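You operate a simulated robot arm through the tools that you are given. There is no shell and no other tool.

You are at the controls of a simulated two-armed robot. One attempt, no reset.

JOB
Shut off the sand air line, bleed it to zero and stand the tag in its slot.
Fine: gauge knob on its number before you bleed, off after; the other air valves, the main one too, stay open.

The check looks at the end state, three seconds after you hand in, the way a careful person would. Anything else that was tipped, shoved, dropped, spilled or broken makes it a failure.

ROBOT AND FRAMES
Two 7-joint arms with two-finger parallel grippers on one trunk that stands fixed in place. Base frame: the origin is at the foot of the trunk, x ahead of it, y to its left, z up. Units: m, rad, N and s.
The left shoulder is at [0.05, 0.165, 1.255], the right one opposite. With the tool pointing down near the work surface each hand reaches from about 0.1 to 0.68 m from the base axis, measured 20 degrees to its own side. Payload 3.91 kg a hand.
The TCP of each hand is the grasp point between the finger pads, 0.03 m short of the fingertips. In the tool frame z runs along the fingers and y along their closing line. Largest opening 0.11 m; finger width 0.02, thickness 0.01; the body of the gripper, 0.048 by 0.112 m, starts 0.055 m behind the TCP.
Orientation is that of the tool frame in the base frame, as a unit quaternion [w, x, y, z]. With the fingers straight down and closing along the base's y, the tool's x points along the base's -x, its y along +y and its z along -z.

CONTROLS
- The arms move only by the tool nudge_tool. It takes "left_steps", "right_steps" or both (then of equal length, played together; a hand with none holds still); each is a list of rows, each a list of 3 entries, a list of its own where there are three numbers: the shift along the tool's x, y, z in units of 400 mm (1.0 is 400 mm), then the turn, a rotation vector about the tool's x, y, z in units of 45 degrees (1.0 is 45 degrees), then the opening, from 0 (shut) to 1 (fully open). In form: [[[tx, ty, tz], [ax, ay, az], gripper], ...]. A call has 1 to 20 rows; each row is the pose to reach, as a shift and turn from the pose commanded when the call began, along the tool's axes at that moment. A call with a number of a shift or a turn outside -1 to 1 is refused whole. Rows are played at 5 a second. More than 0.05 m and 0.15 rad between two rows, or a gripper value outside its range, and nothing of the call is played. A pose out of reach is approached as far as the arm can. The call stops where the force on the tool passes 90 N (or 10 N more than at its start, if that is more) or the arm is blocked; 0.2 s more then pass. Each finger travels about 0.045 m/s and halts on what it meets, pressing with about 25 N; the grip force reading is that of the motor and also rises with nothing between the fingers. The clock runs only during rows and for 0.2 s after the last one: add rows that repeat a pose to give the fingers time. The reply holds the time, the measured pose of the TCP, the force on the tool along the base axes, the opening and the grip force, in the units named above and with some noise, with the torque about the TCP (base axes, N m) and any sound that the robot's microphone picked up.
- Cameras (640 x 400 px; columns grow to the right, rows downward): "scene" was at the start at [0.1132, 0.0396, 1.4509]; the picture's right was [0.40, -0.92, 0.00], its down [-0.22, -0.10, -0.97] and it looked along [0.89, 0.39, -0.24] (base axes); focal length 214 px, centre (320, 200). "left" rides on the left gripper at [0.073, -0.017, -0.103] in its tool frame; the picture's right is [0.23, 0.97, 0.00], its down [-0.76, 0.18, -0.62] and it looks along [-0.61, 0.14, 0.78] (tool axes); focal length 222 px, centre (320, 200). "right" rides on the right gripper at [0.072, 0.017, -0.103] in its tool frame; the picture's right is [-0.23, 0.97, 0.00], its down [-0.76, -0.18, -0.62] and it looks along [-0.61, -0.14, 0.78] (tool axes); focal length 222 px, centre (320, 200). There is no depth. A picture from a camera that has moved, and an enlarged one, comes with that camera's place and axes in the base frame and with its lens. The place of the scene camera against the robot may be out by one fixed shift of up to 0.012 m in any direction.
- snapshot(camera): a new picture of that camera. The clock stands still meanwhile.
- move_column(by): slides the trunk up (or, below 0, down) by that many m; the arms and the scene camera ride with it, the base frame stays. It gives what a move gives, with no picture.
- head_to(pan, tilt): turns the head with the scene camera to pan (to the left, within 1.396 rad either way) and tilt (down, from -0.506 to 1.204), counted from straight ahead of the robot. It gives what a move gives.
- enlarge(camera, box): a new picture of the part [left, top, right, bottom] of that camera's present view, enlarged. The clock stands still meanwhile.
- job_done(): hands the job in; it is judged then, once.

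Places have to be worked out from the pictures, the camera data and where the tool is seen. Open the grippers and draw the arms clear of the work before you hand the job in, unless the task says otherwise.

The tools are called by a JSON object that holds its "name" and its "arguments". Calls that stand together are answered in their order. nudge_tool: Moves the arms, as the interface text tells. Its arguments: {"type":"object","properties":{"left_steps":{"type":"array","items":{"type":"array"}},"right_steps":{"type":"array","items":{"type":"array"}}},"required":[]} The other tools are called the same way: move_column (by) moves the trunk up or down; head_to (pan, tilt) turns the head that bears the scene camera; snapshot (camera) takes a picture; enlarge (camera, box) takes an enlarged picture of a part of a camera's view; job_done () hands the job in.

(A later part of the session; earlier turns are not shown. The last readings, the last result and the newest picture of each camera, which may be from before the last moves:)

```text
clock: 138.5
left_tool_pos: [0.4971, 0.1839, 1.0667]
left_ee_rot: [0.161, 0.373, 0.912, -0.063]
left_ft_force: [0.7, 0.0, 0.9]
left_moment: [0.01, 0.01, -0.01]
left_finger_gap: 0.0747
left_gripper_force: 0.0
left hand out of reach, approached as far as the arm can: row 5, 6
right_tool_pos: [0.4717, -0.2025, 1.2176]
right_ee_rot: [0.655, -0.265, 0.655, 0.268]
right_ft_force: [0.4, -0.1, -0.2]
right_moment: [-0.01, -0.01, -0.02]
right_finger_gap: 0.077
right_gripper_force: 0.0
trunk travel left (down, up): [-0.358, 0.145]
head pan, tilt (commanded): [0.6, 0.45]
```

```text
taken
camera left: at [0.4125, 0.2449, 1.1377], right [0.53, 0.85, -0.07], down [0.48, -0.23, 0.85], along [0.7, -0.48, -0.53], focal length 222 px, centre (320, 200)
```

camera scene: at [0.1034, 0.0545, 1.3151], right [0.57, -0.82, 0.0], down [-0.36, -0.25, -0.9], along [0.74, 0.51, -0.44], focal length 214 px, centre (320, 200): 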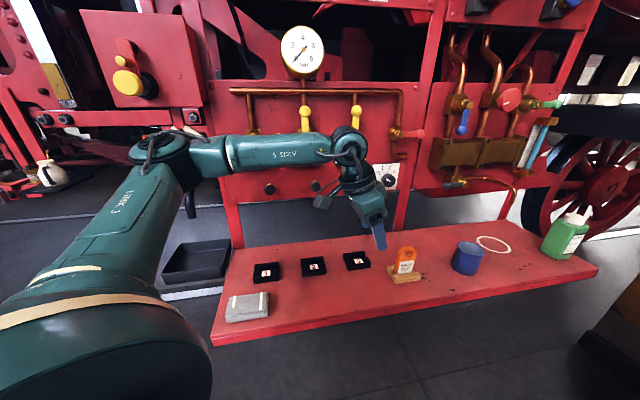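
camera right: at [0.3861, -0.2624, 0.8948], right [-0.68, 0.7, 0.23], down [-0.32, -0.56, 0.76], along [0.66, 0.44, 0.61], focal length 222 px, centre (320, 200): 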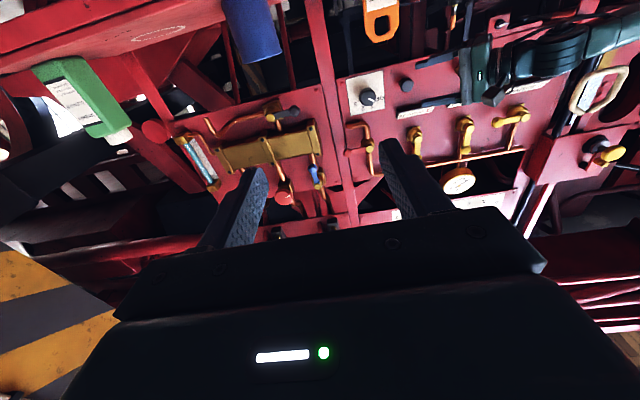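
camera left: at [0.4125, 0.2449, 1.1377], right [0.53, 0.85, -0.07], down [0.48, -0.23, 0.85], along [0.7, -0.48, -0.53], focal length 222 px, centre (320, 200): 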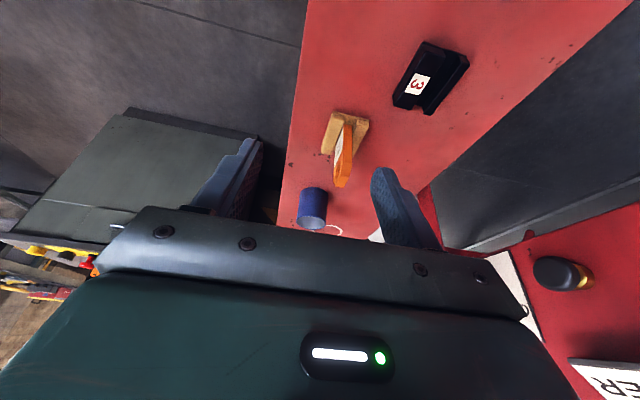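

That side is at the limit too: the thickness grip sits at both ends of the wrist's range. The mid-range orientation closes along the panel direction, so I'll grip the tag by its two side edges (≈55 mm) instead, tool pitched ~25° forward. I rotate to that.

{"name": "nudge_tool", "arguments": {"left_steps": [[[0, 0, -0.02], [-0.063, -0.007, -0.153], 0.75], [[0, 0, -0.04], [-0.126, -0.014, -0.307], 0.85], [[0, 0, -0.06], [-0.189, -0.021, -0.46], 0.9], [[0, 0, -0.08], [-0.251, -0.028, -0.613], 0.9], [[0, 0, -0.1], [-0.314, -0.035, -0.767], 0.9], [[0, 0, -0.12], [-0.377, -0.042, -0.92], 0.9]]}}

{"name": "nudge_tool", "arguments": {"left_steps": [[[0, 0, 0], [-0.063, -0.007, -0.153], 0.9], [[0, 0, 0], [-0.126, -0.014, -0.307], 0.9], [[0, 0, 0], [-0.189, -0.021, -0.46], 0.9], [[0, 0, 0], [-0.251, -0.028, -0.613], 0.9], [[0, 0, 0], [-0.314, -0.035, -0.767], 0.9], [[0, 0, 0], [-0.377, -0.042, -0.92], 0.9]]}}

{"name": "snapshot", "arguments": {"camera": "left"}}

{"name": "snapshot", "arguments": {"camera": "scene"}}

```text
clock: 139.9
left_tool_pos: [0.4852, 0.1958, 1.1111]
left_ee_rot: [0.193, 0.004, 0.981, 0.006]
left_ft_force: [0.6, 0.3, 0.2]
left_moment: [0.0, -0.02, -0.02]
left_finger_gap: 0.0991
left_gripper_force: 0.1
right_tool_pos: [0.4715, -0.2037, 1.2177]
right_ee_rot: [0.655, -0.265, 0.655, 0.267]
right_ft_force: [0.1, 0.6, 0.9]
right_moment: [0.0, -0.05, 0.04]
right_finger_gap: 0.077
right_gripper_force: 0.0
trunk travel left (down, up): [-0.358, 0.145]
head pan, tilt (commanded): [0.6, 0.45]
```

```text
clock: 141.3
left_tool_pos: [0.486, 0.196, 1.1109]
left_ee_rot: [0.198, -0.371, 0.904, 0.079]
left_ft_force: [-0.6, 1.0, -0.3]
left_moment: [0.02, 0.05, -0.01]
left_finger_gap: 0.0989
left_gripper_force: 0.1
right_tool_pos: [0.4719, -0.2027, 1.2174]
right_ee_rot: [0.655, -0.265, 0.655, 0.268]
right_ft_force: [0.1, -0.5, 0.6]
right_moment: [-0.02, 0.0, -0.03]
right_finger_gap: 0.0772
right_gripper_force: 0.1
trunk travel left (down, up): [-0.358, 0.145]
head pan, tilt (commanded): [0.6, 0.45]
```

```text
taken
camera left: at [0.4211, 0.1081, 1.1749], right [-0.83, 0.55, -0.1], down [0.18, 0.43, 0.88], along [0.53, 0.72, -0.46], focal length 222 px, centre (320, 200)
```

left: 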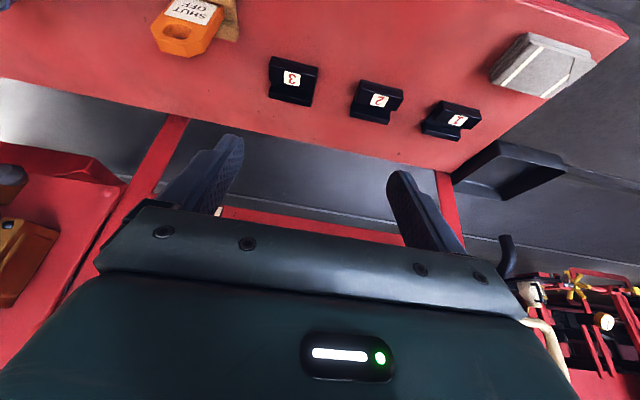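

```text
taken
camera scene: at [0.1035, 0.0545, 1.315], right [0.57, -0.82, 0.0], down [-0.36, -0.25, -0.9], along [0.74, 0.51, -0.44], focal length 214 px, centre (320, 200)
```

scene: 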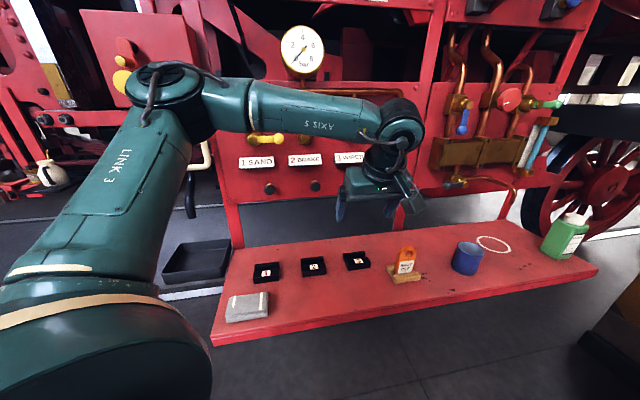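

Orientation is good. I move right toward the tag at a safe height and check reach.

{"name": "nudge_tool", "arguments": {"left_steps": [[[-0.004, -0.084, 0.037], [0, 0, 0], 0.9], [[-0.009, -0.168, 0.073], [0, 0, 0], 0.9], [[-0.013, -0.252, 0.11], [0, 0, 0], 0.9], [[-0.018, -0.3365, 0.147], [0, 0, 0], 0.9]]}}

{"name": "snapshot", "arguments": {"camera": "left"}}

```text
clock: 142.3
left_tool_pos: [0.5393, 0.2013, 1.065]
left_ee_rot: [0.198, -0.37, 0.904, 0.079]
left_ft_force: [0.6, -0.1, -0.6]
left_moment: [0.0, 0.02, 0.01]
left_finger_gap: 0.0987
left_gripper_force: 0.0
left hand out of reach, approached as far as the arm can: row 1, 2, 3, 4
right_tool_pos: [0.4724, -0.2022, 1.2181]
right_ee_rot: [0.655, -0.265, 0.655, 0.268]
right_ft_force: [0.5, -0.2, 0.3]
right_moment: [0.01, 0.0, 0.01]
right_finger_gap: 0.0771
right_gripper_force: 0.1
trunk travel left (down, up): [-0.358, 0.145]
head pan, tilt (commanded): [0.6, 0.45]
```

```text
taken
camera left: at [0.4743, 0.1124, 1.1294], right [-0.83, 0.55, -0.1], down [0.18, 0.43, 0.88], along [0.53, 0.71, -0.46], focal length 222 px, centre (320, 200)
```

left: 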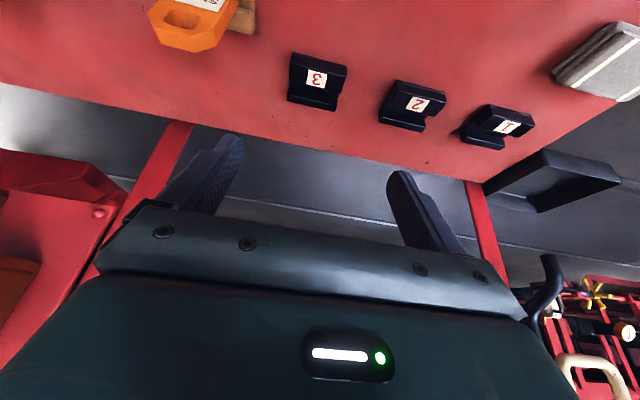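

Limited again. I'll test the arm's natural working posture: tool straight down at yaw 0 like at the start, then reach forward from there.

{"name": "nudge_tool", "arguments": {"left_steps": [[[-0.01, 0.022, -0.017], [0.03, 0.074, 0.139], 0.9], [[-0.021, 0.044, -0.034], [0.059, 0.149, 0.279], 0.9], [[-0.031, 0.066, -0.051], [0.089, 0.223, 0.418], 0.9], [[-0.041, 0.089, -0.068], [0.119, 0.298, 0.558], 0.9], [[-0.052, 0.111, -0.085], [0.149, 0.372, 0.697], 0.9], [[-0.062, 0.133, -0.102], [0.178, 0.447, 0.837], 0.9], [[-0.0725, 0.155, -0.119], [0.208, 0.521, 0.976], 0.9]]}}

{"name": "nudge_tool", "arguments": {"left_steps": [[[-0.1, 0, 0.05], [0, 0, 0], 0.9], [[-0.2, 0, 0.1], [0, 0, 0], 0.9], [[-0.3, -0.02, 0.15], [0, 0, 0], 0.9]]}}

{"name": "snapshot", "arguments": {"camera": "scene"}}

```text
clock: 143.9
left_tool_pos: [0.5033, 0.2474, 1.118]
left_ee_rot: [-0.001, 0.003, 1.0, 0.0]
left_ft_force: [0.4, 0.7, -0.2]
left_moment: [-0.01, 0.04, 0.02]
left_finger_gap: 0.0988
left_gripper_force: 0.0
right_tool_pos: [0.4712, -0.2035, 1.2178]
right_ee_rot: [0.655, -0.265, 0.655, 0.268]
right_ft_force: [0.1, 0.1, -0.3]
right_moment: [0.0, -0.02, 0.03]
right_finger_gap: 0.0771
right_gripper_force: 0.1
trunk travel left (down, up): [-0.358, 0.145]
head pan, tilt (commanded): [0.6, 0.45]
```

```text
clock: 144.7
left_tool_pos: [0.5753, 0.2612, 1.0557]
left_ee_rot: [-0.001, 0.001, 1.0, 0.0]
left_ft_force: [0.3, -0.1, 0.1]
left_moment: [-0.01, -0.02, 0.03]
left_finger_gap: 0.0989
left_gripper_force: 0.0
left hand out of reach, approached as far as the arm can: row 2, 3
right_tool_pos: [0.4734, -0.202, 1.217]
right_ee_rot: [0.655, -0.265, 0.655, 0.267]
right_ft_force: [0.0, -0.2, 0.3]
right_moment: [-0.01, -0.03, -0.01]
right_finger_gap: 0.077
right_gripper_force: 0.0
trunk travel left (down, up): [-0.358, 0.145]
head pan, tilt (commanded): [0.6, 0.45]
```

```text
taken
camera scene: at [0.1041, 0.0547, 1.3149], right [0.57, -0.82, 0.0], down [-0.36, -0.25, -0.9], along [0.74, 0.51, -0.44], focal length 214 px, centre (320, 200)
```

scene: 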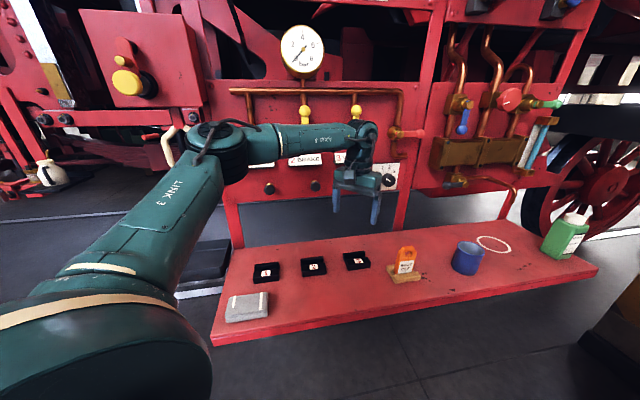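

In every stuck pose the elbow sits at the same place with the forearm along the panel, so the trunk height matters: the quoted reach is for a high trunk and a low hand. I raise the trunk 0.12 m and lower the hand instead.

{"name": "move_column", "arguments": {"by": 0.12}}

{"name": "nudge_tool", "arguments": {"left_steps": [[[0.1, 0, 0.1], [0, 0, 0], 0.9], [[0.15, 0, 0.2], [0, 0, 0], 0.9], [[0.15, 0, 0.3], [0, 0, 0], 0.9], [[0.15, 0, 0.4], [0, 0, 0], 0.9]]}}

{"name": "snapshot", "arguments": {"camera": "scene"}}

```text
clock: 146.2
left_tool_pos: [0.5745, 0.2605, 1.1758]
left_ee_rot: [0.0, 0.002, 1.0, 0.0]
left_ft_force: [-0.2, 0.4, 0.6]
left_moment: [0.01, 0.01, -0.02]
left_finger_gap: 0.0991
left_gripper_force: 0.0
right_tool_pos: [0.4722, -0.2034, 1.3378]
right_ee_rot: [0.655, -0.265, 0.655, 0.268]
right_ft_force: [0.5, -0.3, 0.2]
right_moment: [0.0, -0.03, 0.02]
right_finger_gap: 0.0769
right_gripper_force: 0.1
trunk travel left (down, up): [-0.478, 0.025]
head pan, tilt (commanded): [0.6, 0.45]
```

```text
refused: row 1 steps farther than a row can; nothing moved
```

```text
taken
camera scene: at [0.1035, 0.0544, 1.435], right [0.57, -0.82, 0.0], down [-0.36, -0.25, -0.9], along [0.74, 0.51, -0.44], focal length 214 px, centre (320, 200)
```

scene: 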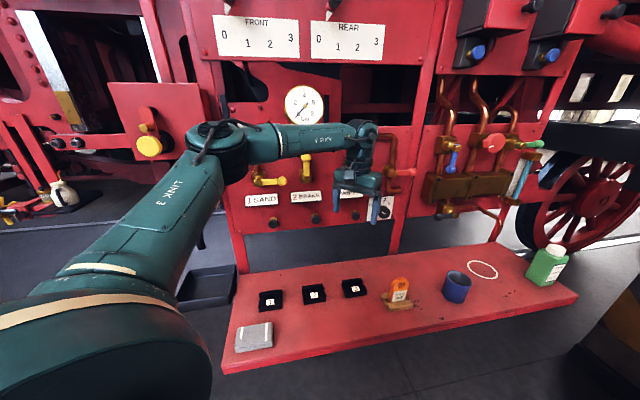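

Redo with smaller steps: lower the hand about 0.2 m while backing up slightly.

{"name": "nudge_tool", "arguments": {"left_steps": [[[0.05, 0, 0.08], [0, 0, 0], 0.9], [[0.1, 0, 0.18], [0, 0, 0], 0.9], [[0.1, 0, 0.29], [0, 0, 0], 0.9], [[0.1, 0, 0.4], [0, 0, 0], 0.9], [[0.1, 0, 0.48], [0, 0, 0], 0.9]]}}

{"name": "nudge_tool", "arguments": {"left_steps": [[[-0.08, 0, 0], [0, 0, 0], 0.9], [[-0.16, -0.02, 0], [0, 0, 0], 0.9], [[-0.24, -0.06, 0], [0, 0, 0], 0.9]]}}

{"name": "snapshot", "arguments": {"camera": "scene"}}

```text
clock: 147.4
left_tool_pos: [0.5205, 0.2702, 0.9929]
left_ee_rot: [0.001, 0.002, 1.0, -0.001]
left_ft_force: [-0.1, 0.5, -0.7]
left_moment: [-0.03, -0.02, -0.04]
left_finger_gap: 0.099
left_gripper_force: 0.0
left hand out of reach, approached as far as the arm can: row 4, 5
right_tool_pos: [0.4723, -0.203, 1.3389]
right_ee_rot: [0.654, -0.267, 0.654, 0.269]
right_ft_force: [0.1, 0.1, -0.6]
right_moment: [0.0, -0.02, 0.02]
right_finger_gap: 0.0768
right_gripper_force: 0.1
trunk travel left (down, up): [-0.478, 0.025]
head pan, tilt (commanded): [0.6, 0.45]
```

```text
clock: 148.2
left_tool_pos: [0.5452, 0.2771, 1.0264]
left_ee_rot: [0.0, 0.002, 1.0, 0.0]
left_ft_force: [-0.2, -0.2, 0.4]
left_moment: [0.0, 0.0, -0.02]
left_finger_gap: 0.0988
left_gripper_force: 0.0
left hand out of reach, approached as far as the arm can: row 1, 2, 3
right_tool_pos: [0.4715, -0.2048, 1.3372]
right_ee_rot: [0.655, -0.265, 0.655, 0.268]
right_ft_force: [-0.3, -0.4, 0.0]
right_moment: [-0.01, 0.0, 0.02]
right_finger_gap: 0.0769
right_gripper_force: 0.1
trunk travel left (down, up): [-0.478, 0.025]
head pan, tilt (commanded): [0.6, 0.45]
```

```text
taken
camera scene: at [0.1033, 0.0545, 1.435], right [0.57, -0.82, 0.0], down [-0.36, -0.25, -0.9], along [0.74, 0.51, -0.44], focal length 214 px, centre (320, 200)
```

scene: 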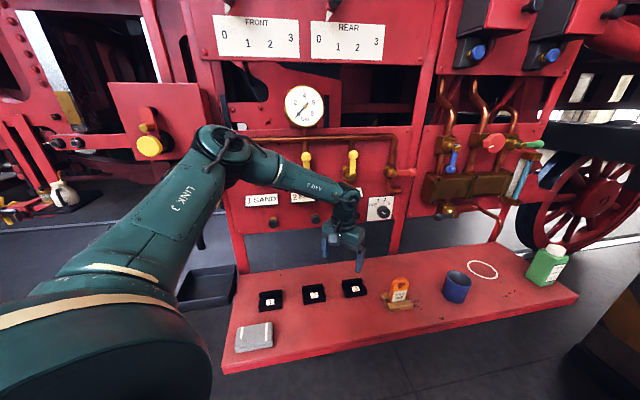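

The upper arm is pinned in one direction, yet the right arm reached much further inward earlier. I look at the right arm to compare its elbow configuration.

{"name": "head_to", "arguments": {"pan": -0.5, "tilt": 0.3}}

{"name": "snapshot", "arguments": {"camera": "scene"}}

{"name": "head_to", "arguments": {"pan": 0.6, "tilt": 0.9}}

{"name": "snapshot", "arguments": {"camera": "scene"}}

```text
clock: 149.5
left_tool_pos: [0.5444, 0.2777, 1.0255]
left_ee_rot: [0.0, 0.002, 1.0, 0.0]
left_ft_force: [-0.4, 0.0, 0.1]
left_moment: [0.01, 0.04, -0.01]
left_finger_gap: 0.0992
left_gripper_force: 0.2
right_tool_pos: [0.472, -0.2039, 1.337]
right_ee_rot: [0.655, -0.265, 0.655, 0.267]
right_ft_force: [0.3, 0.1, 0.3]
right_moment: [-0.01, 0.0, -0.01]
right_finger_gap: 0.0769
right_gripper_force: 0.0
trunk travel left (down, up): [-0.478, 0.025]
head pan, tilt (commanded): [-0.499, 0.3]
```

```text
taken
camera scene: at [0.1095, -0.0421, 1.449], right [-0.48, -0.88, 0.0], down [-0.26, 0.14, -0.96], along [0.84, -0.46, -0.3], focal length 214 px, centre (320, 200)
```

scene: 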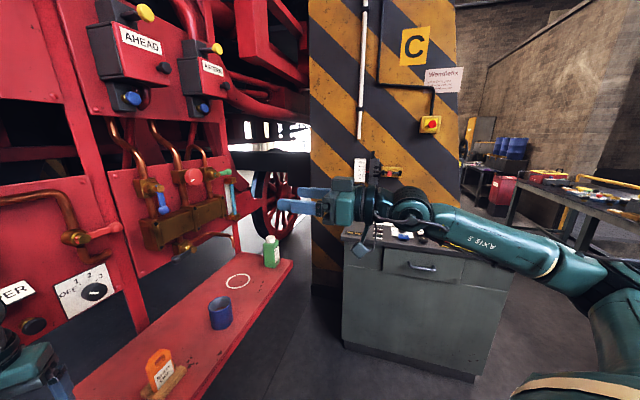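

```text
clock: 150.8
left_tool_pos: [0.5449, 0.2777, 1.0256]
left_ee_rot: [0.001, 0.002, 1.0, 0.001]
left_ft_force: [-0.9, -0.6, -0.2]
left_moment: [0.0, -0.01, -0.01]
left_finger_gap: 0.099
left_gripper_force: 0.0
right_tool_pos: [0.4718, -0.2028, 1.3383]
right_ee_rot: [0.655, -0.265, 0.655, 0.268]
right_ft_force: [0.3, 0.8, 0.1]
right_moment: [-0.04, 0.01, 0.03]
right_finger_gap: 0.0769
right_gripper_force: 0.1
trunk travel left (down, up): [-0.478, 0.025]
head pan, tilt (commanded): [0.6, 0.901]
```

```text
taken
camera scene: at [0.0898, 0.0451, 1.3967], right [0.56, -0.83, 0.0], down [-0.65, -0.44, -0.62], along [0.51, 0.35, -0.78], focal length 214 px, centre (320, 200)
```

scene: 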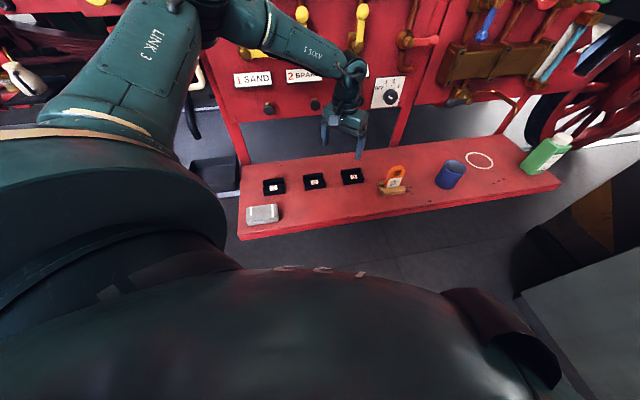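

The tag sits just beyond where this elbow can bring the wrist, but leaning the hand further (≈48°) along the panel, with the fingers in front of and behind the tag, brings the wrist back within range. First I lift the hand clear to the left, then restore the trunk height.

{"name": "nudge_tool", "arguments": {"left_steps": [[[0.05, 0, -0.1], [0, 0, 0], 0.9], [[0.1, 0.02, -0.2], [0, 0, 0], 0.9], [[0.15, 0.04, -0.3], [0, 0, 0], 0.9], [[0.2, 0.06, -0.4], [0, 0, 0], 0.9], [[0.24, 0.06, -0.5], [0, 0, 0], 0.9]]}}

{"name": "move_column", "arguments": {"by": -0.12}}

{"name": "head_to", "arguments": {"pan": 0.6, "tilt": 0.45}}

```text
clock: 152.0
left_tool_pos: [0.4483, 0.3008, 1.2285]
left_ee_rot: [0.0, 0.002, 1.0, 0.001]
left_ft_force: [-0.7, -0.3, 0.6]
left_moment: [0.0, 0.02, 0.03]
left_finger_gap: 0.099
left_gripper_force: 0.2
right_tool_pos: [0.4729, -0.2036, 1.3377]
right_ee_rot: [0.655, -0.266, 0.655, 0.267]
right_ft_force: [0.0, 0.1, -0.2]
right_moment: [0.0, -0.01, 0.02]
right_finger_gap: 0.0773
right_gripper_force: 0.2
trunk travel left (down, up): [-0.478, 0.025]
head pan, tilt (commanded): [0.6, 0.901]
```

```text
clock: 153.5
left_tool_pos: [0.4486, 0.2996, 1.1072]
left_ee_rot: [0.001, 0.002, 1.0, 0.0]
left_ft_force: [-0.4, 0.4, 0.2]
left_moment: [0.0, 0.03, 0.0]
left_finger_gap: 0.099
left_gripper_force: 0.1
right_tool_pos: [0.4715, -0.203, 1.2179]
right_ee_rot: [0.655, -0.265, 0.655, 0.268]
right_ft_force: [-0.4, -0.7, 0.6]
right_moment: [0.03, 0.0, -0.03]
right_finger_gap: 0.0769
right_gripper_force: 0.1
trunk travel left (down, up): [-0.358, 0.145]
head pan, tilt (commanded): [0.6, 0.901]
```

```text
clock: 154.4
left_tool_pos: [0.4491, 0.301, 1.1074]
left_ee_rot: [0.0, 0.001, 1.0, 0.0]
left_ft_force: [-0.1, 0.7, 0.6]
left_moment: [0.01, 0.0, 0.02]
left_finger_gap: 0.0989
left_gripper_force: 0.0
right_tool_pos: [0.4724, -0.2038, 1.2175]
right_ee_rot: [0.655, -0.265, 0.655, 0.268]
right_ft_force: [0.3, -0.8, 0.6]
right_moment: [0.01, -0.01, -0.02]
right_finger_gap: 0.0768
right_gripper_force: 0.0
trunk travel left (down, up): [-0.358, 0.145]
head pan, tilt (commanded): [0.6, 0.45]
```

Now rotate to the leaned thickness-grip orientation in four stages.

{"name": "nudge_tool", "arguments": {"left_steps": [[[0, 0, -0.01], [0.062, 0.0257, -0.139], 0.9], [[0, 0, -0.02], [0.124, 0.0514, -0.278], 0.9], [[0, 0, -0.03], [0.186, 0.077, -0.418], 0.9], [[0, 0, -0.04], [0.248, 0.1027, -0.557], 0.9], [[0, 0, -0.05], [0.31, 0.1284, -0.696], 0.9]]}}

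{"name": "nudge_tool", "arguments": {"left_steps": [[[0, 0, 0], [0.062, 0.0257, -0.139], 0.9], [[0, 0, 0], [0.124, 0.0514, -0.278], 0.9], [[0, 0, 0], [0.186, 0.077, -0.418], 0.8], [[0, 0, 0], [0.248, 0.1027, -0.557], 0.7], [[0, 0, 0], [0.31, 0.1284, -0.696], 0.68]]}}

{"name": "nudge_tool", "arguments": {"left_steps": [[[0, 0, 0], [0.062, 0.0257, -0.139], 0.68], [[0, 0, 0], [0.124, 0.0514, -0.278], 0.68], [[0, 0, 0], [0.186, 0.077, -0.418], 0.68], [[0, 0, 0], [0.248, 0.1027, -0.557], 0.68], [[0, 0, 0], [0.31, 0.1284, -0.696], 0.68]]}}

{"name": "nudge_tool", "arguments": {"left_steps": [[[0, 0, 0], [0.062, 0.0257, -0.139], 0.68], [[0, 0, 0], [0.124, 0.0514, -0.278], 0.68], [[0, 0, 0], [0.186, 0.077, -0.418], 0.68], [[0, 0, 0], [0.248, 0.1027, -0.557], 0.68], [[0, 0, 0], [0.31, 0.1284, -0.696], 0.68]]}}

{"name": "snapshot", "arguments": {"camera": "scene"}}

{"name": "snapshot", "arguments": {"camera": "left"}}

```text
clock: 155.6
left_tool_pos: [0.4488, 0.3002, 1.127]
left_ee_rot: [-0.051, -0.269, 0.954, -0.121]
left_ft_force: [-0.4, 0.5, 0.2]
left_moment: [0.04, -0.01, -0.01]
left_finger_gap: 0.0991
left_gripper_force: 0.1
right_tool_pos: [0.4722, -0.2025, 1.2167]
right_ee_rot: [0.655, -0.266, 0.655, 0.268]
right_ft_force: [0.7, -0.1, -0.1]
right_moment: [-0.01, 0.0, -0.01]
right_finger_gap: 0.077
right_gripper_force: 0.1
trunk travel left (down, up): [-0.358, 0.145]
head pan, tilt (commanded): [0.6, 0.45]
```

```text
clock: 156.8
left_tool_pos: [0.4492, 0.3011, 1.1273]
left_ee_rot: [-0.095, -0.514, 0.822, -0.228]
left_ft_force: [-0.3, 0.0, -0.2]
left_moment: [0.0, 0.03, -0.01]
left_finger_gap: 0.0746
left_gripper_force: 0.2
right_tool_pos: [0.4713, -0.2023, 1.2185]
right_ee_rot: [0.655, -0.265, 0.655, 0.268]
right_ft_force: [-0.5, 0.2, 0.8]
right_moment: [0.0, -0.03, 0.03]
right_finger_gap: 0.0772
right_gripper_force: 0.0
trunk travel left (down, up): [-0.358, 0.145]
head pan, tilt (commanded): [0.6, 0.45]
```

```text
clock: 158.0
left_tool_pos: [0.4496, 0.3001, 1.1278]
left_ee_rot: [0.133, 0.711, -0.614, 0.317]
left_ft_force: [0.3, 0.0, -0.3]
left_moment: [0.01, -0.02, 0.01]
left_finger_gap: 0.0748
left_gripper_force: 0.1
right_tool_pos: [0.4725, -0.2031, 1.2179]
right_ee_rot: [0.655, -0.265, 0.655, 0.267]
right_ft_force: [0.0, 0.3, 0.1]
right_moment: [0.0, 0.02, 0.05]
right_finger_gap: 0.0768
right_gripper_force: 0.0
trunk travel left (down, up): [-0.358, 0.145]
head pan, tilt (commanded): [0.6, 0.45]
```

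```text
clock: 159.2
left_tool_pos: [0.4495, 0.3, 1.1273]
left_ee_rot: [0.157, 0.844, -0.35, 0.375]
left_ft_force: [-0.1, -0.5, 0.2]
left_moment: [0.0, -0.02, -0.03]
left_finger_gap: 0.0751
left_gripper_force: 0.0
right_tool_pos: [0.4721, -0.203, 1.2192]
right_ee_rot: [0.655, -0.265, 0.655, 0.268]
right_ft_force: [0.2, 0.2, 1.1]
right_moment: [0.0, -0.03, 0.0]
right_finger_gap: 0.0771
right_gripper_force: 0.0
trunk travel left (down, up): [-0.358, 0.145]
head pan, tilt (commanded): [0.6, 0.45]
```

```text
taken
camera scene: at [0.1032, 0.0544, 1.3151], right [0.57, -0.82, 0.0], down [-0.36, -0.25, -0.9], along [0.74, 0.51, -0.44], focal length 214 px, centre (320, 200)
```

scene: 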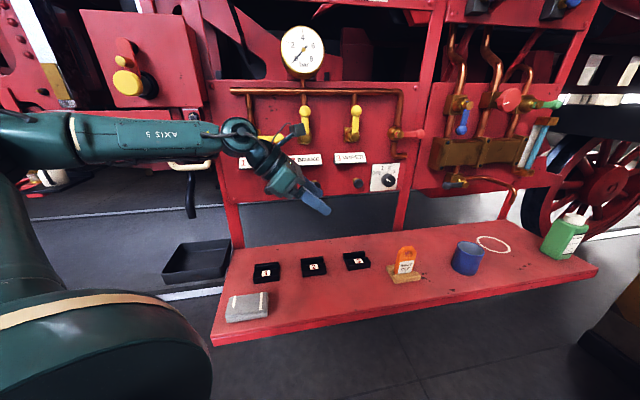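

```text
taken
camera left: at [0.4426, 0.3333, 1.2504], right [-0.58, -0.8, 0.17], down [-0.81, 0.56, -0.15], along [0.02, -0.23, -0.97], focal length 222 px, centre (320, 200)
```

left: 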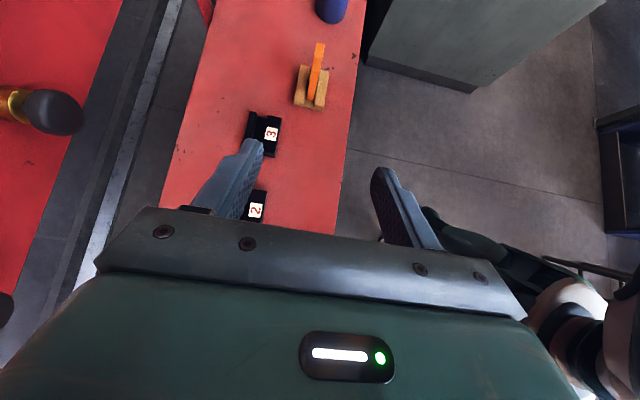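

All reached. The hand leans toward the tag now; I zoom in to re-measure the tag from this view.

{"name": "enlarge", "arguments": {"camera": "left", "box": [280, 30, 350, 120]}}

```text
4.44 times, centred on (315, 75) of left
camera zoom: at [0.4426, 0.3333, 1.2504], right [-0.58, -0.8, 0.17], down [-0.81, 0.56, -0.15], along [0.02, -0.23, -0.97], focal length 987 px, centre (342, 756)
```

zoom: 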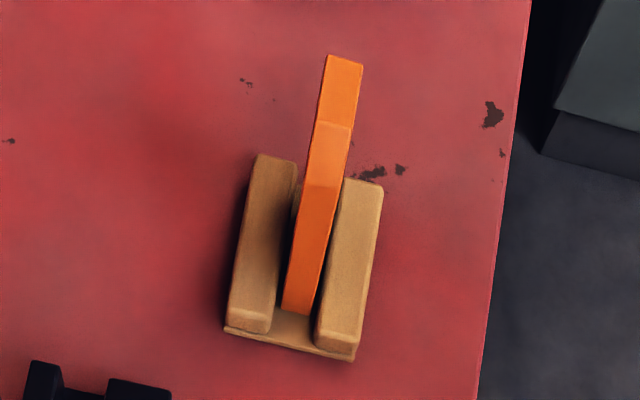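

From two views the tag: top z 0.947, centre r ≈0.365, w 0.540, ~13 mm thick. For the wrist to get there the shoulder must be lower (~0.96), so I raise the hand within the arm and lower the trunk by 0.178 m.

{"name": "nudge_tool", "arguments": {"left_steps": [[[0.06, 0, -0.054], [0, 0, 0], 0.68], [[0.121, 0, -0.109], [0, 0, 0], 0.68], [[0.181, 0, -0.163], [0, 0, 0], 0.68], [[0.2415, 0.001, -0.2175], [0, 0, 0], 0.68]]}}

{"name": "move_column", "arguments": {"by": -0.178}}

{"name": "snapshot", "arguments": {"camera": "scene"}}

```text
clock: 160.2
left_tool_pos: [0.4496, 0.2996, 1.2598]
left_ee_rot: [0.157, 0.843, -0.351, 0.376]
left_ft_force: [-0.1, -0.1, -0.3]
left_moment: [0.02, 0.01, 0.0]
left_finger_gap: 0.0748
left_gripper_force: 0.2
right_tool_pos: [0.4724, -0.2031, 1.2179]
right_ee_rot: [0.655, -0.265, 0.655, 0.268]
right_ft_force: [-0.2, 0.5, 0.0]
right_moment: [-0.02, 0.0, 0.04]
right_finger_gap: 0.0771
right_gripper_force: 0.0
trunk travel left (down, up): [-0.358, 0.145]
head pan, tilt (commanded): [0.6, 0.45]
```

```text
clock: 162.2
left_tool_pos: [0.4506, 0.2991, 1.0813]
left_ee_rot: [0.156, 0.844, -0.351, 0.375]
left_ft_force: [-0.1, 0.5, -0.1]
left_moment: [-0.01, 0.02, -0.01]
left_finger_gap: 0.0747
left_gripper_force: 0.0
right_tool_pos: [0.4725, -0.2031, 1.0397]
right_ee_rot: [0.655, -0.266, 0.655, 0.268]
right_ft_force: [0.3, 0.5, 0.0]
right_moment: [0.01, -0.01, 0.0]
right_finger_gap: 0.0771
right_gripper_force: 0.1
trunk travel left (down, up): [-0.18, 0.322]
head pan, tilt (commanded): [0.6, 0.45]
```

```text
taken
camera scene: at [0.1033, 0.0545, 1.1371], right [0.57, -0.82, 0.0], down [-0.36, -0.25, -0.9], along [0.74, 0.51, -0.44], focal length 214 px, centre (320, 200)
```

scene: 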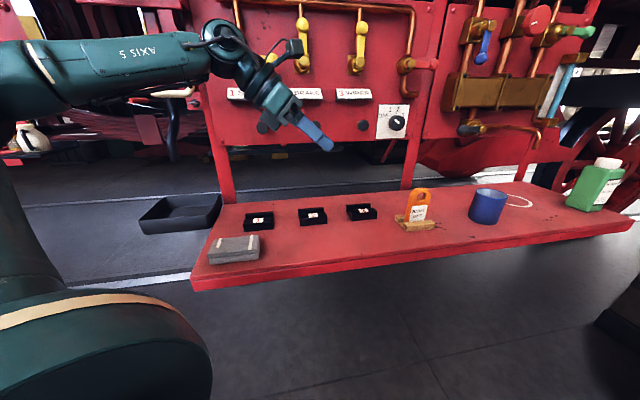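

Now to the pre-grasp point, 10 cm up-left of the tag along the tool line.

{"name": "nudge_tool", "arguments": {"left_steps": [[[0.02, -0.004, 0.085], [0, 0, 0], 0.68], [[0.04, -0.009, 0.169], [0, 0, 0], 0.68], [[0.06, -0.013, 0.254], [0, 0, 0], 0.68], [[0.08, -0.017, 0.338], [0, 0, 0], 0.68], [[0.1, -0.022, 0.423], [0, 0, 0], 0.68], [[0.1195, -0.026, 0.507], [0, 0, 0], 0.68]]}}

{"name": "snapshot", "arguments": {"camera": "left"}}

{"name": "enlarge", "arguments": {"camera": "scene", "box": [340, 150, 460, 250]}}

```text
clock: 163.6
left_tool_pos: [0.5873, 0.1773, 0.9793]
left_ee_rot: [0.156, 0.844, -0.35, 0.375]
left_ft_force: [-0.2, -0.5, 0.6]
left_moment: [-0.01, 0.04, 0.01]
left_finger_gap: 0.0747
left_gripper_force: 0.1
right_tool_pos: [0.4716, -0.2031, 1.0397]
right_ee_rot: [0.655, -0.265, 0.655, 0.268]
right_ft_force: [0.1, 0.4, 0.2]
right_moment: [-0.01, -0.02, 0.01]
right_finger_gap: 0.0772
right_gripper_force: 0.1
trunk travel left (down, up): [-0.18, 0.322]
head pan, tilt (commanded): [0.6, 0.45]
```

```text
taken
camera left: at [0.5795, 0.2096, 1.1024], right [-0.58, -0.79, 0.17], down [-0.81, 0.56, -0.15], along [0.02, -0.22, -0.97], focal length 222 px, centre (320, 200)
```

left: 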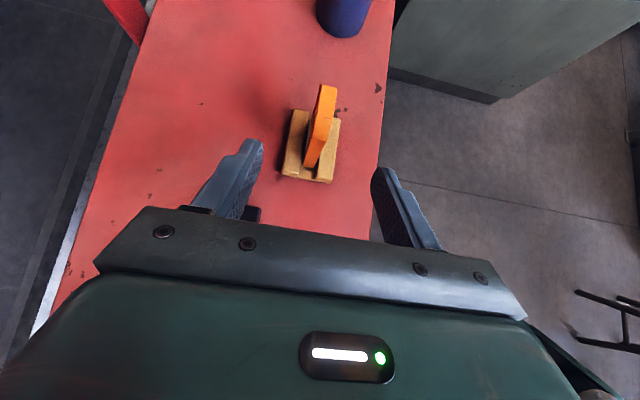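

```text
4.00 times, centred on (400, 200) of scene
camera zoom: at [0.1033, 0.0545, 1.137], right [0.57, -0.82, 0.0], down [-0.36, -0.25, -0.9], along [0.74, 0.51, -0.44], focal length 858 px, centre (0, 200)
```

zoom: 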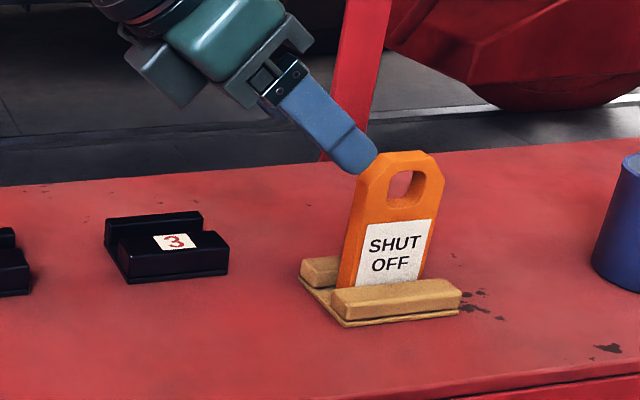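

Pre-grasp reached. I zoom in with the hand camera to centre the fingers on the tag.

{"name": "enlarge", "arguments": {"camera": "left", "box": [240, 70, 400, 220]}}

```text
2.67 times, centred on (320, 145) of left
camera zoom: at [0.5795, 0.2096, 1.1024], right [-0.58, -0.79, 0.17], down [-0.81, 0.56, -0.15], along [0.02, -0.22, -0.97], focal length 592 px, centre (320, 347)
```

zoom: 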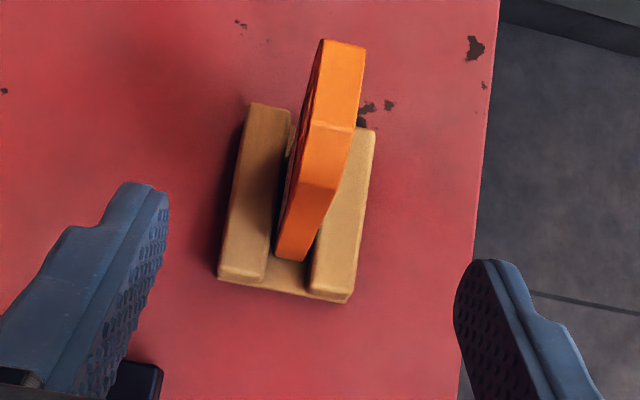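

Tag centre re-measures at (r 0.371, w 0.540), top z ≈0.94; the open fingers are centred on it within 1 mm. I advance 10 cm along the tool line.

{"name": "nudge_tool", "arguments": {"left_steps": [[[0, 0, 0.065], [0, 0, 0], 0.68], [[0.001, 0, 0.13], [0, 0, 0], 0.68], [[0.001, 0, 0.19], [0, 0, 0], 0.68]]}}

{"name": "snapshot", "arguments": {"camera": "left"}}

{"name": "enlarge", "arguments": {"camera": "scene", "box": [340, 150, 460, 250]}}

```text
clock: 164.4
left_tool_pos: [0.6259, 0.136, 0.93]
left_ee_rot: [0.155, 0.844, -0.35, 0.376]
left_ft_force: [0.2, -0.8, 0.1]
left_moment: [0.01, -0.05, -0.02]
left_finger_gap: 0.0746
left_gripper_force: 0.1
right_tool_pos: [0.472, -0.2039, 1.0398]
right_ee_rot: [0.655, -0.265, 0.655, 0.268]
right_ft_force: [0.5, 0.3, 0.6]
right_moment: [0.03, 0.01, 0.03]
right_finger_gap: 0.0768
right_gripper_force: 0.0
trunk travel left (down, up): [-0.18, 0.322]
head pan, tilt (commanded): [0.6, 0.45]
```

```text
taken
camera left: at [0.6195, 0.1683, 1.0532], right [-0.58, -0.79, 0.17], down [-0.81, 0.56, -0.15], along [0.02, -0.22, -0.97], focal length 222 px, centre (320, 200)
```

left: 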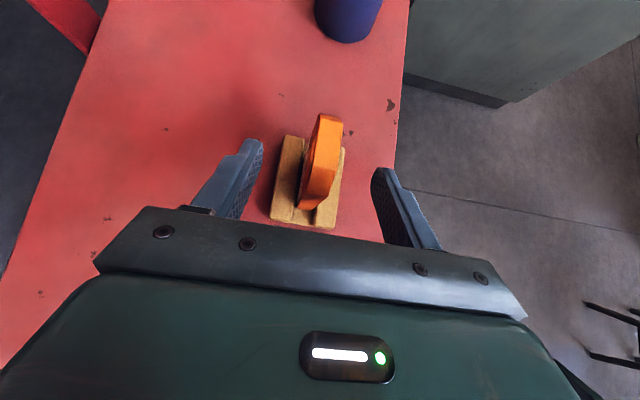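

```text
4.00 times, centred on (400, 200) of scene
camera zoom: at [0.1034, 0.0546, 1.137], right [0.57, -0.82, 0.0], down [-0.36, -0.25, -0.9], along [0.74, 0.51, -0.44], focal length 858 px, centre (0, 200)
```

zoom: 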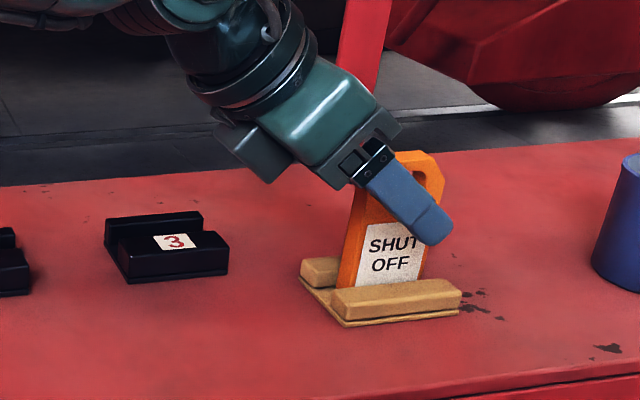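

Good clearance; the last 2.7 cm, then I'll close on the tag.

{"name": "nudge_tool", "arguments": {"left_steps": [[[0, -0.002, 0.035], [0, 0, 0], 0.68], [[-0.001, -0.003, 0.0665], [0, 0, 0], 0.68], [[-0.001, -0.003, 0.0665], [0, 0, 0], 0.68]]}}

{"name": "enlarge", "arguments": {"camera": "left", "box": [220, 80, 420, 250]}}

```text
clock: 165.2
left_tool_pos: [0.6404, 0.1241, 0.9123]
left_ee_rot: [0.157, 0.844, -0.351, 0.375]
left_ft_force: [0.1, 0.2, 0.4]
left_moment: [0.0, 0.01, 0.0]
left_finger_gap: 0.0751
left_gripper_force: 0.0
right_tool_pos: [0.4721, -0.2039, 1.0403]
right_ee_rot: [0.655, -0.266, 0.655, 0.267]
right_ft_force: [-0.1, -1.2, 0.4]
right_moment: [0.0, 0.01, 0.02]
right_finger_gap: 0.0768
right_gripper_force: 0.0
trunk travel left (down, up): [-0.18, 0.322]
head pan, tilt (commanded): [0.6, 0.45]
```

```text
2.35 times, centred on (320, 165) of left
camera zoom: at [0.6331, 0.1567, 1.0351], right [-0.58, -0.79, 0.17], down [-0.81, 0.56, -0.15], along [0.02, -0.22, -0.97], focal length 523 px, centre (320, 282)
```

zoom: 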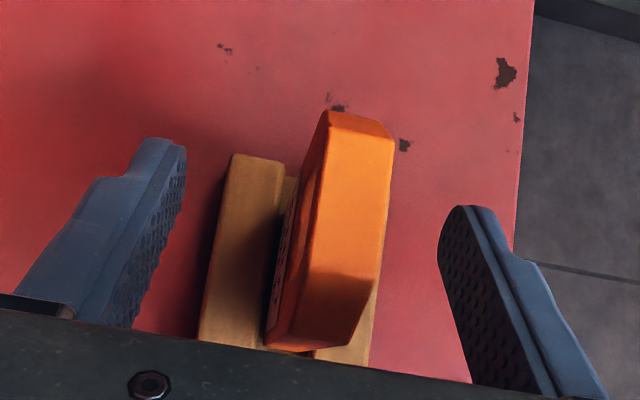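

TCP is at (r 0.365, w 0.5406, z 0.912), tag centre w 0.5408. I close the fingers on the tag.

{"name": "nudge_tool", "arguments": {"left_steps": [[[0, 0, 0], [0, 0, 0], 0.5], [[0, 0, 0], [0, 0, 0], 0.35], [[0, 0, 0], [0, 0, 0], 0.2], [[0, 0, 0], [0, 0, 0], 0.1], [[0, 0, 0], [0, 0, 0], 0.05], [[0, 0, 0], [0, 0, 0], 0], [[0, 0, 0], [0, 0, 0], 0], [[0, 0, 0], [0, 0, 0], 0]]}}

{"name": "enlarge", "arguments": {"camera": "left", "box": [220, 80, 420, 250]}}

{"name": "enlarge", "arguments": {"camera": "scene", "box": [340, 150, 460, 250]}}

```text
clock: 167.0
left_tool_pos: [0.6409, 0.1246, 0.912]
left_ee_rot: [0.157, 0.843, -0.351, 0.376]
left_ft_force: [0.0, -0.2, -1.1]
left_moment: [0.0, 0.0, -0.05]
left_finger_gap: 0.0138
left_gripper_force: 24.4
right_tool_pos: [0.4717, -0.2042, 1.0396]
right_ee_rot: [0.655, -0.265, 0.655, 0.268]
right_ft_force: [0.0, 0.3, 0.7]
right_moment: [-0.01, 0.01, -0.04]
right_finger_gap: 0.0773
right_gripper_force: 0.1
trunk travel left (down, up): [-0.18, 0.322]
head pan, tilt (commanded): [0.6, 0.45]
```

```text
2.35 times, centred on (320, 165) of left
camera zoom: at [0.633, 0.1568, 1.0352], right [-0.58, -0.79, 0.17], down [-0.81, 0.56, -0.15], along [0.02, -0.22, -0.97], focal length 523 px, centre (320, 282)
```

zoom: 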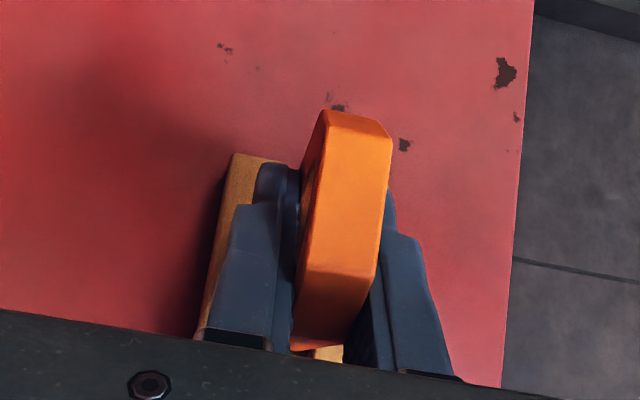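

```text
4.00 times, centred on (400, 200) of scene
camera zoom: at [0.1033, 0.0545, 1.137], right [0.57, -0.82, 0.0], down [-0.36, -0.25, -0.9], along [0.74, 0.51, -0.44], focal length 858 px, centre (0, 200)
```

zoom: 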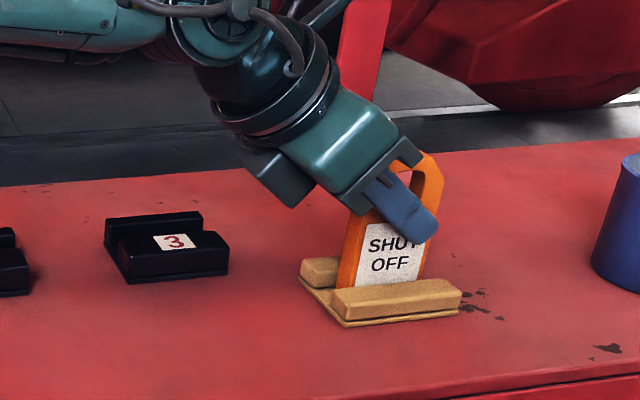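

The tag is held (13.8 mm, no side load). I lift it straight up 10 cm slowly and check that the stand stays put.

{"name": "nudge_tool", "arguments": {"left_steps": [[[0.028, 0, -0.025], [0, 0, 0], 0], [[0.056, 0, -0.05], [0, 0, 0], 0], [[0.093, 0, -0.084], [0, 0, 0], 0], [[0.13, 0, -0.117], [0, 0, 0], 0], [[0.186, 0.0006, -0.167], [0, 0, 0], 0]]}}

{"name": "snapshot", "arguments": {"camera": "scene"}}

{"name": "enlarge", "arguments": {"camera": "scene", "box": [340, 120, 460, 250]}}

{"name": "snapshot", "arguments": {"camera": "left"}}

```text
clock: 168.2
left_tool_pos: [0.6406, 0.1231, 1.0115]
left_ee_rot: [0.156, 0.844, -0.351, 0.375]
left_ft_force: [-0.1, 0.3, 0.1]
left_moment: [0.0, 0.0, 0.0]
left_finger_gap: 0.0136
left_gripper_force: 25.1
right_tool_pos: [0.471, -0.2036, 1.0399]
right_ee_rot: [0.655, -0.265, 0.655, 0.268]
right_ft_force: [0.2, -0.7, -0.7]
right_moment: [0.01, -0.02, 0.01]
right_finger_gap: 0.0772
right_gripper_force: 0.1
trunk travel left (down, up): [-0.18, 0.322]
head pan, tilt (commanded): [0.6, 0.45]
```

```text
taken
camera scene: at [0.1035, 0.0546, 1.137], right [0.57, -0.82, 0.0], down [-0.36, -0.25, -0.9], along [0.74, 0.51, -0.44], focal length 214 px, centre (320, 200)
```

scene: 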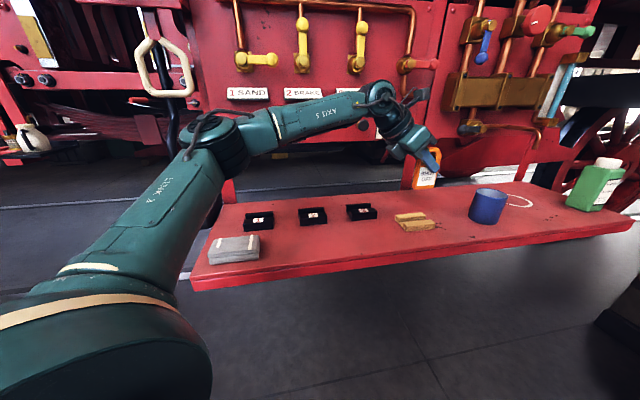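

```text
3.08 times, centred on (400, 185) of scene
camera zoom: at [0.1035, 0.0546, 1.137], right [0.57, -0.82, 0.0], down [-0.36, -0.25, -0.9], along [0.74, 0.51, -0.44], focal length 660 px, centre (74, 246)
```

zoom: 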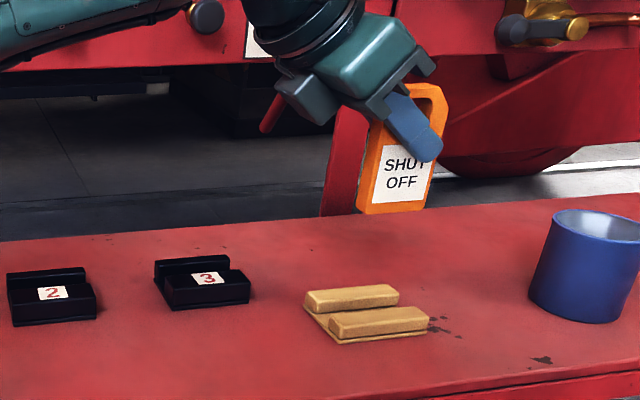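

```text
taken
camera left: at [0.6343, 0.1555, 1.1346], right [-0.58, -0.79, 0.17], down [-0.81, 0.56, -0.15], along [0.02, -0.22, -0.97], focal length 222 px, centre (320, 200)
```

left: 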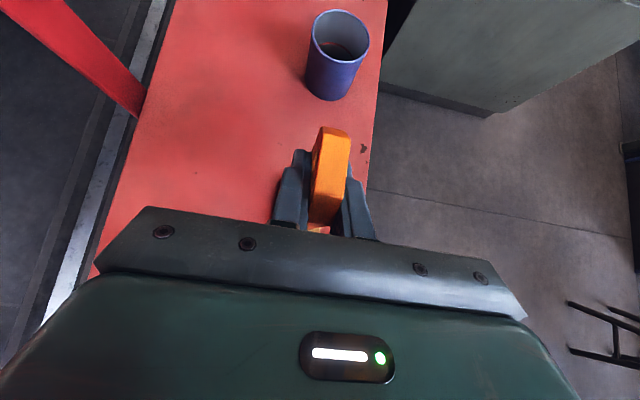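

The tag came out cleanly, upright, and the stand stayed in place. I carry it left toward slot 1 at a safe height.

{"name": "nudge_tool", "arguments": {"left_steps": [[[-0.065, -0.012, -0.07], [0, 0, 0], 0], [[-0.129, -0.024, -0.14], [0, 0, 0], 0], [[-0.194, -0.035, -0.21], [0, 0, 0], 0], [[-0.258, -0.047, -0.28], [0, 0, 0], 0], [[-0.323, -0.059, -0.35], [0, 0, 0], 0], [[-0.388, -0.07, -0.421], [0, 0, 0], 0], [[-0.42, -0.082, -0.488], [0, 0, 0], 0]]}}

{"name": "snapshot", "arguments": {"camera": "scene"}}

{"name": "snapshot", "arguments": {"camera": "left"}}

```text
clock: 169.8
left_tool_pos: [0.4809, 0.3289, 1.0159]
left_ee_rot: [0.158, 0.843, -0.352, 0.376]
left_ft_force: [0.2, 0.1, -0.1]
left_moment: [0.06, -0.02, -0.01]
left_finger_gap: 0.0138
left_gripper_force: 25.0
right_tool_pos: [0.4736, -0.2032, 1.0396]
right_ee_rot: [0.655, -0.265, 0.655, 0.268]
right_ft_force: [0.2, 0.1, -0.2]
right_moment: [0.04, 0.0, 0.01]
right_finger_gap: 0.0768
right_gripper_force: 0.1
trunk travel left (down, up): [-0.18, 0.322]
head pan, tilt (commanded): [0.6, 0.45]
```

```text
taken
camera scene: at [0.1033, 0.0545, 1.137], right [0.57, -0.82, 0.0], down [-0.36, -0.25, -0.9], along [0.74, 0.51, -0.44], focal length 214 px, centre (320, 200)
```

scene: 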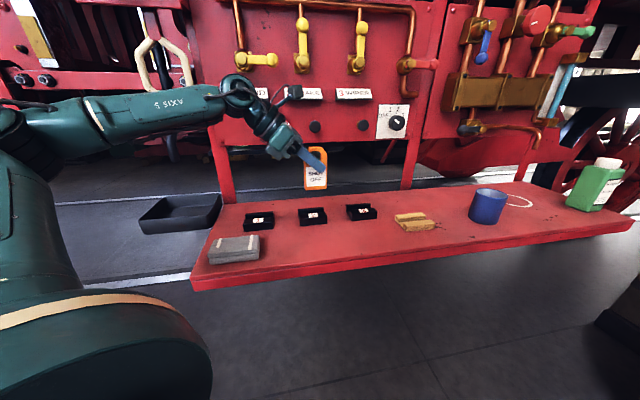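

```text
taken
camera left: at [0.4744, 0.361, 1.1394], right [-0.58, -0.79, 0.17], down [-0.81, 0.57, -0.15], along [0.02, -0.22, -0.97], focal length 222 px, centre (320, 200)
```

left: 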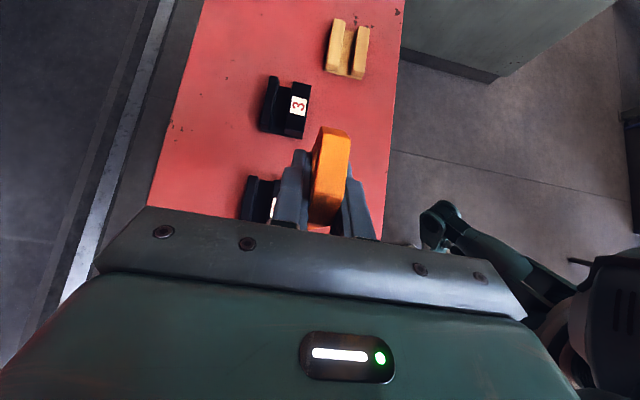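

I use this unobstructed view of slots 3 and 2 (same row as slot 1) to double-check the channel's w position in this hand orientation.

{"name": "enlarge", "arguments": {"camera": "left", "box": [235, 0, 395, 150]}}

{"name": "enlarge", "arguments": {"camera": "left", "box": [230, 140, 330, 240]}}

```text
2.67 times, centred on (315, 75) of left
camera zoom: at [0.4744, 0.361, 1.1394], right [-0.58, -0.79, 0.17], down [-0.81, 0.57, -0.15], along [0.02, -0.22, -0.97], focal length 592 px, centre (333, 533)
```

zoom: 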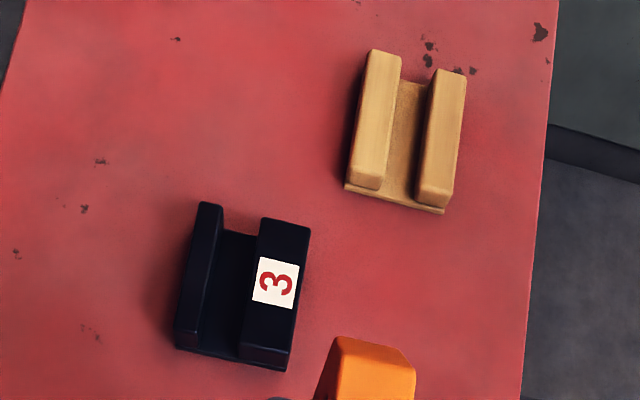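

```text
4.00 times, centred on (280, 190) of left
camera zoom: at [0.4744, 0.361, 1.1394], right [-0.58, -0.79, 0.17], down [-0.81, 0.57, -0.15], along [0.02, -0.22, -0.97], focal length 888 px, centre (480, 240)
```

zoom: 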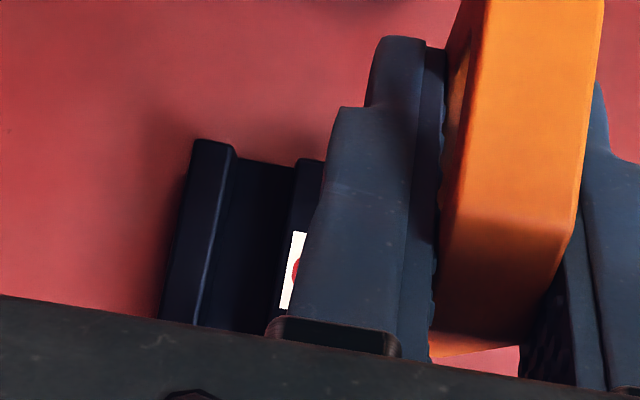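

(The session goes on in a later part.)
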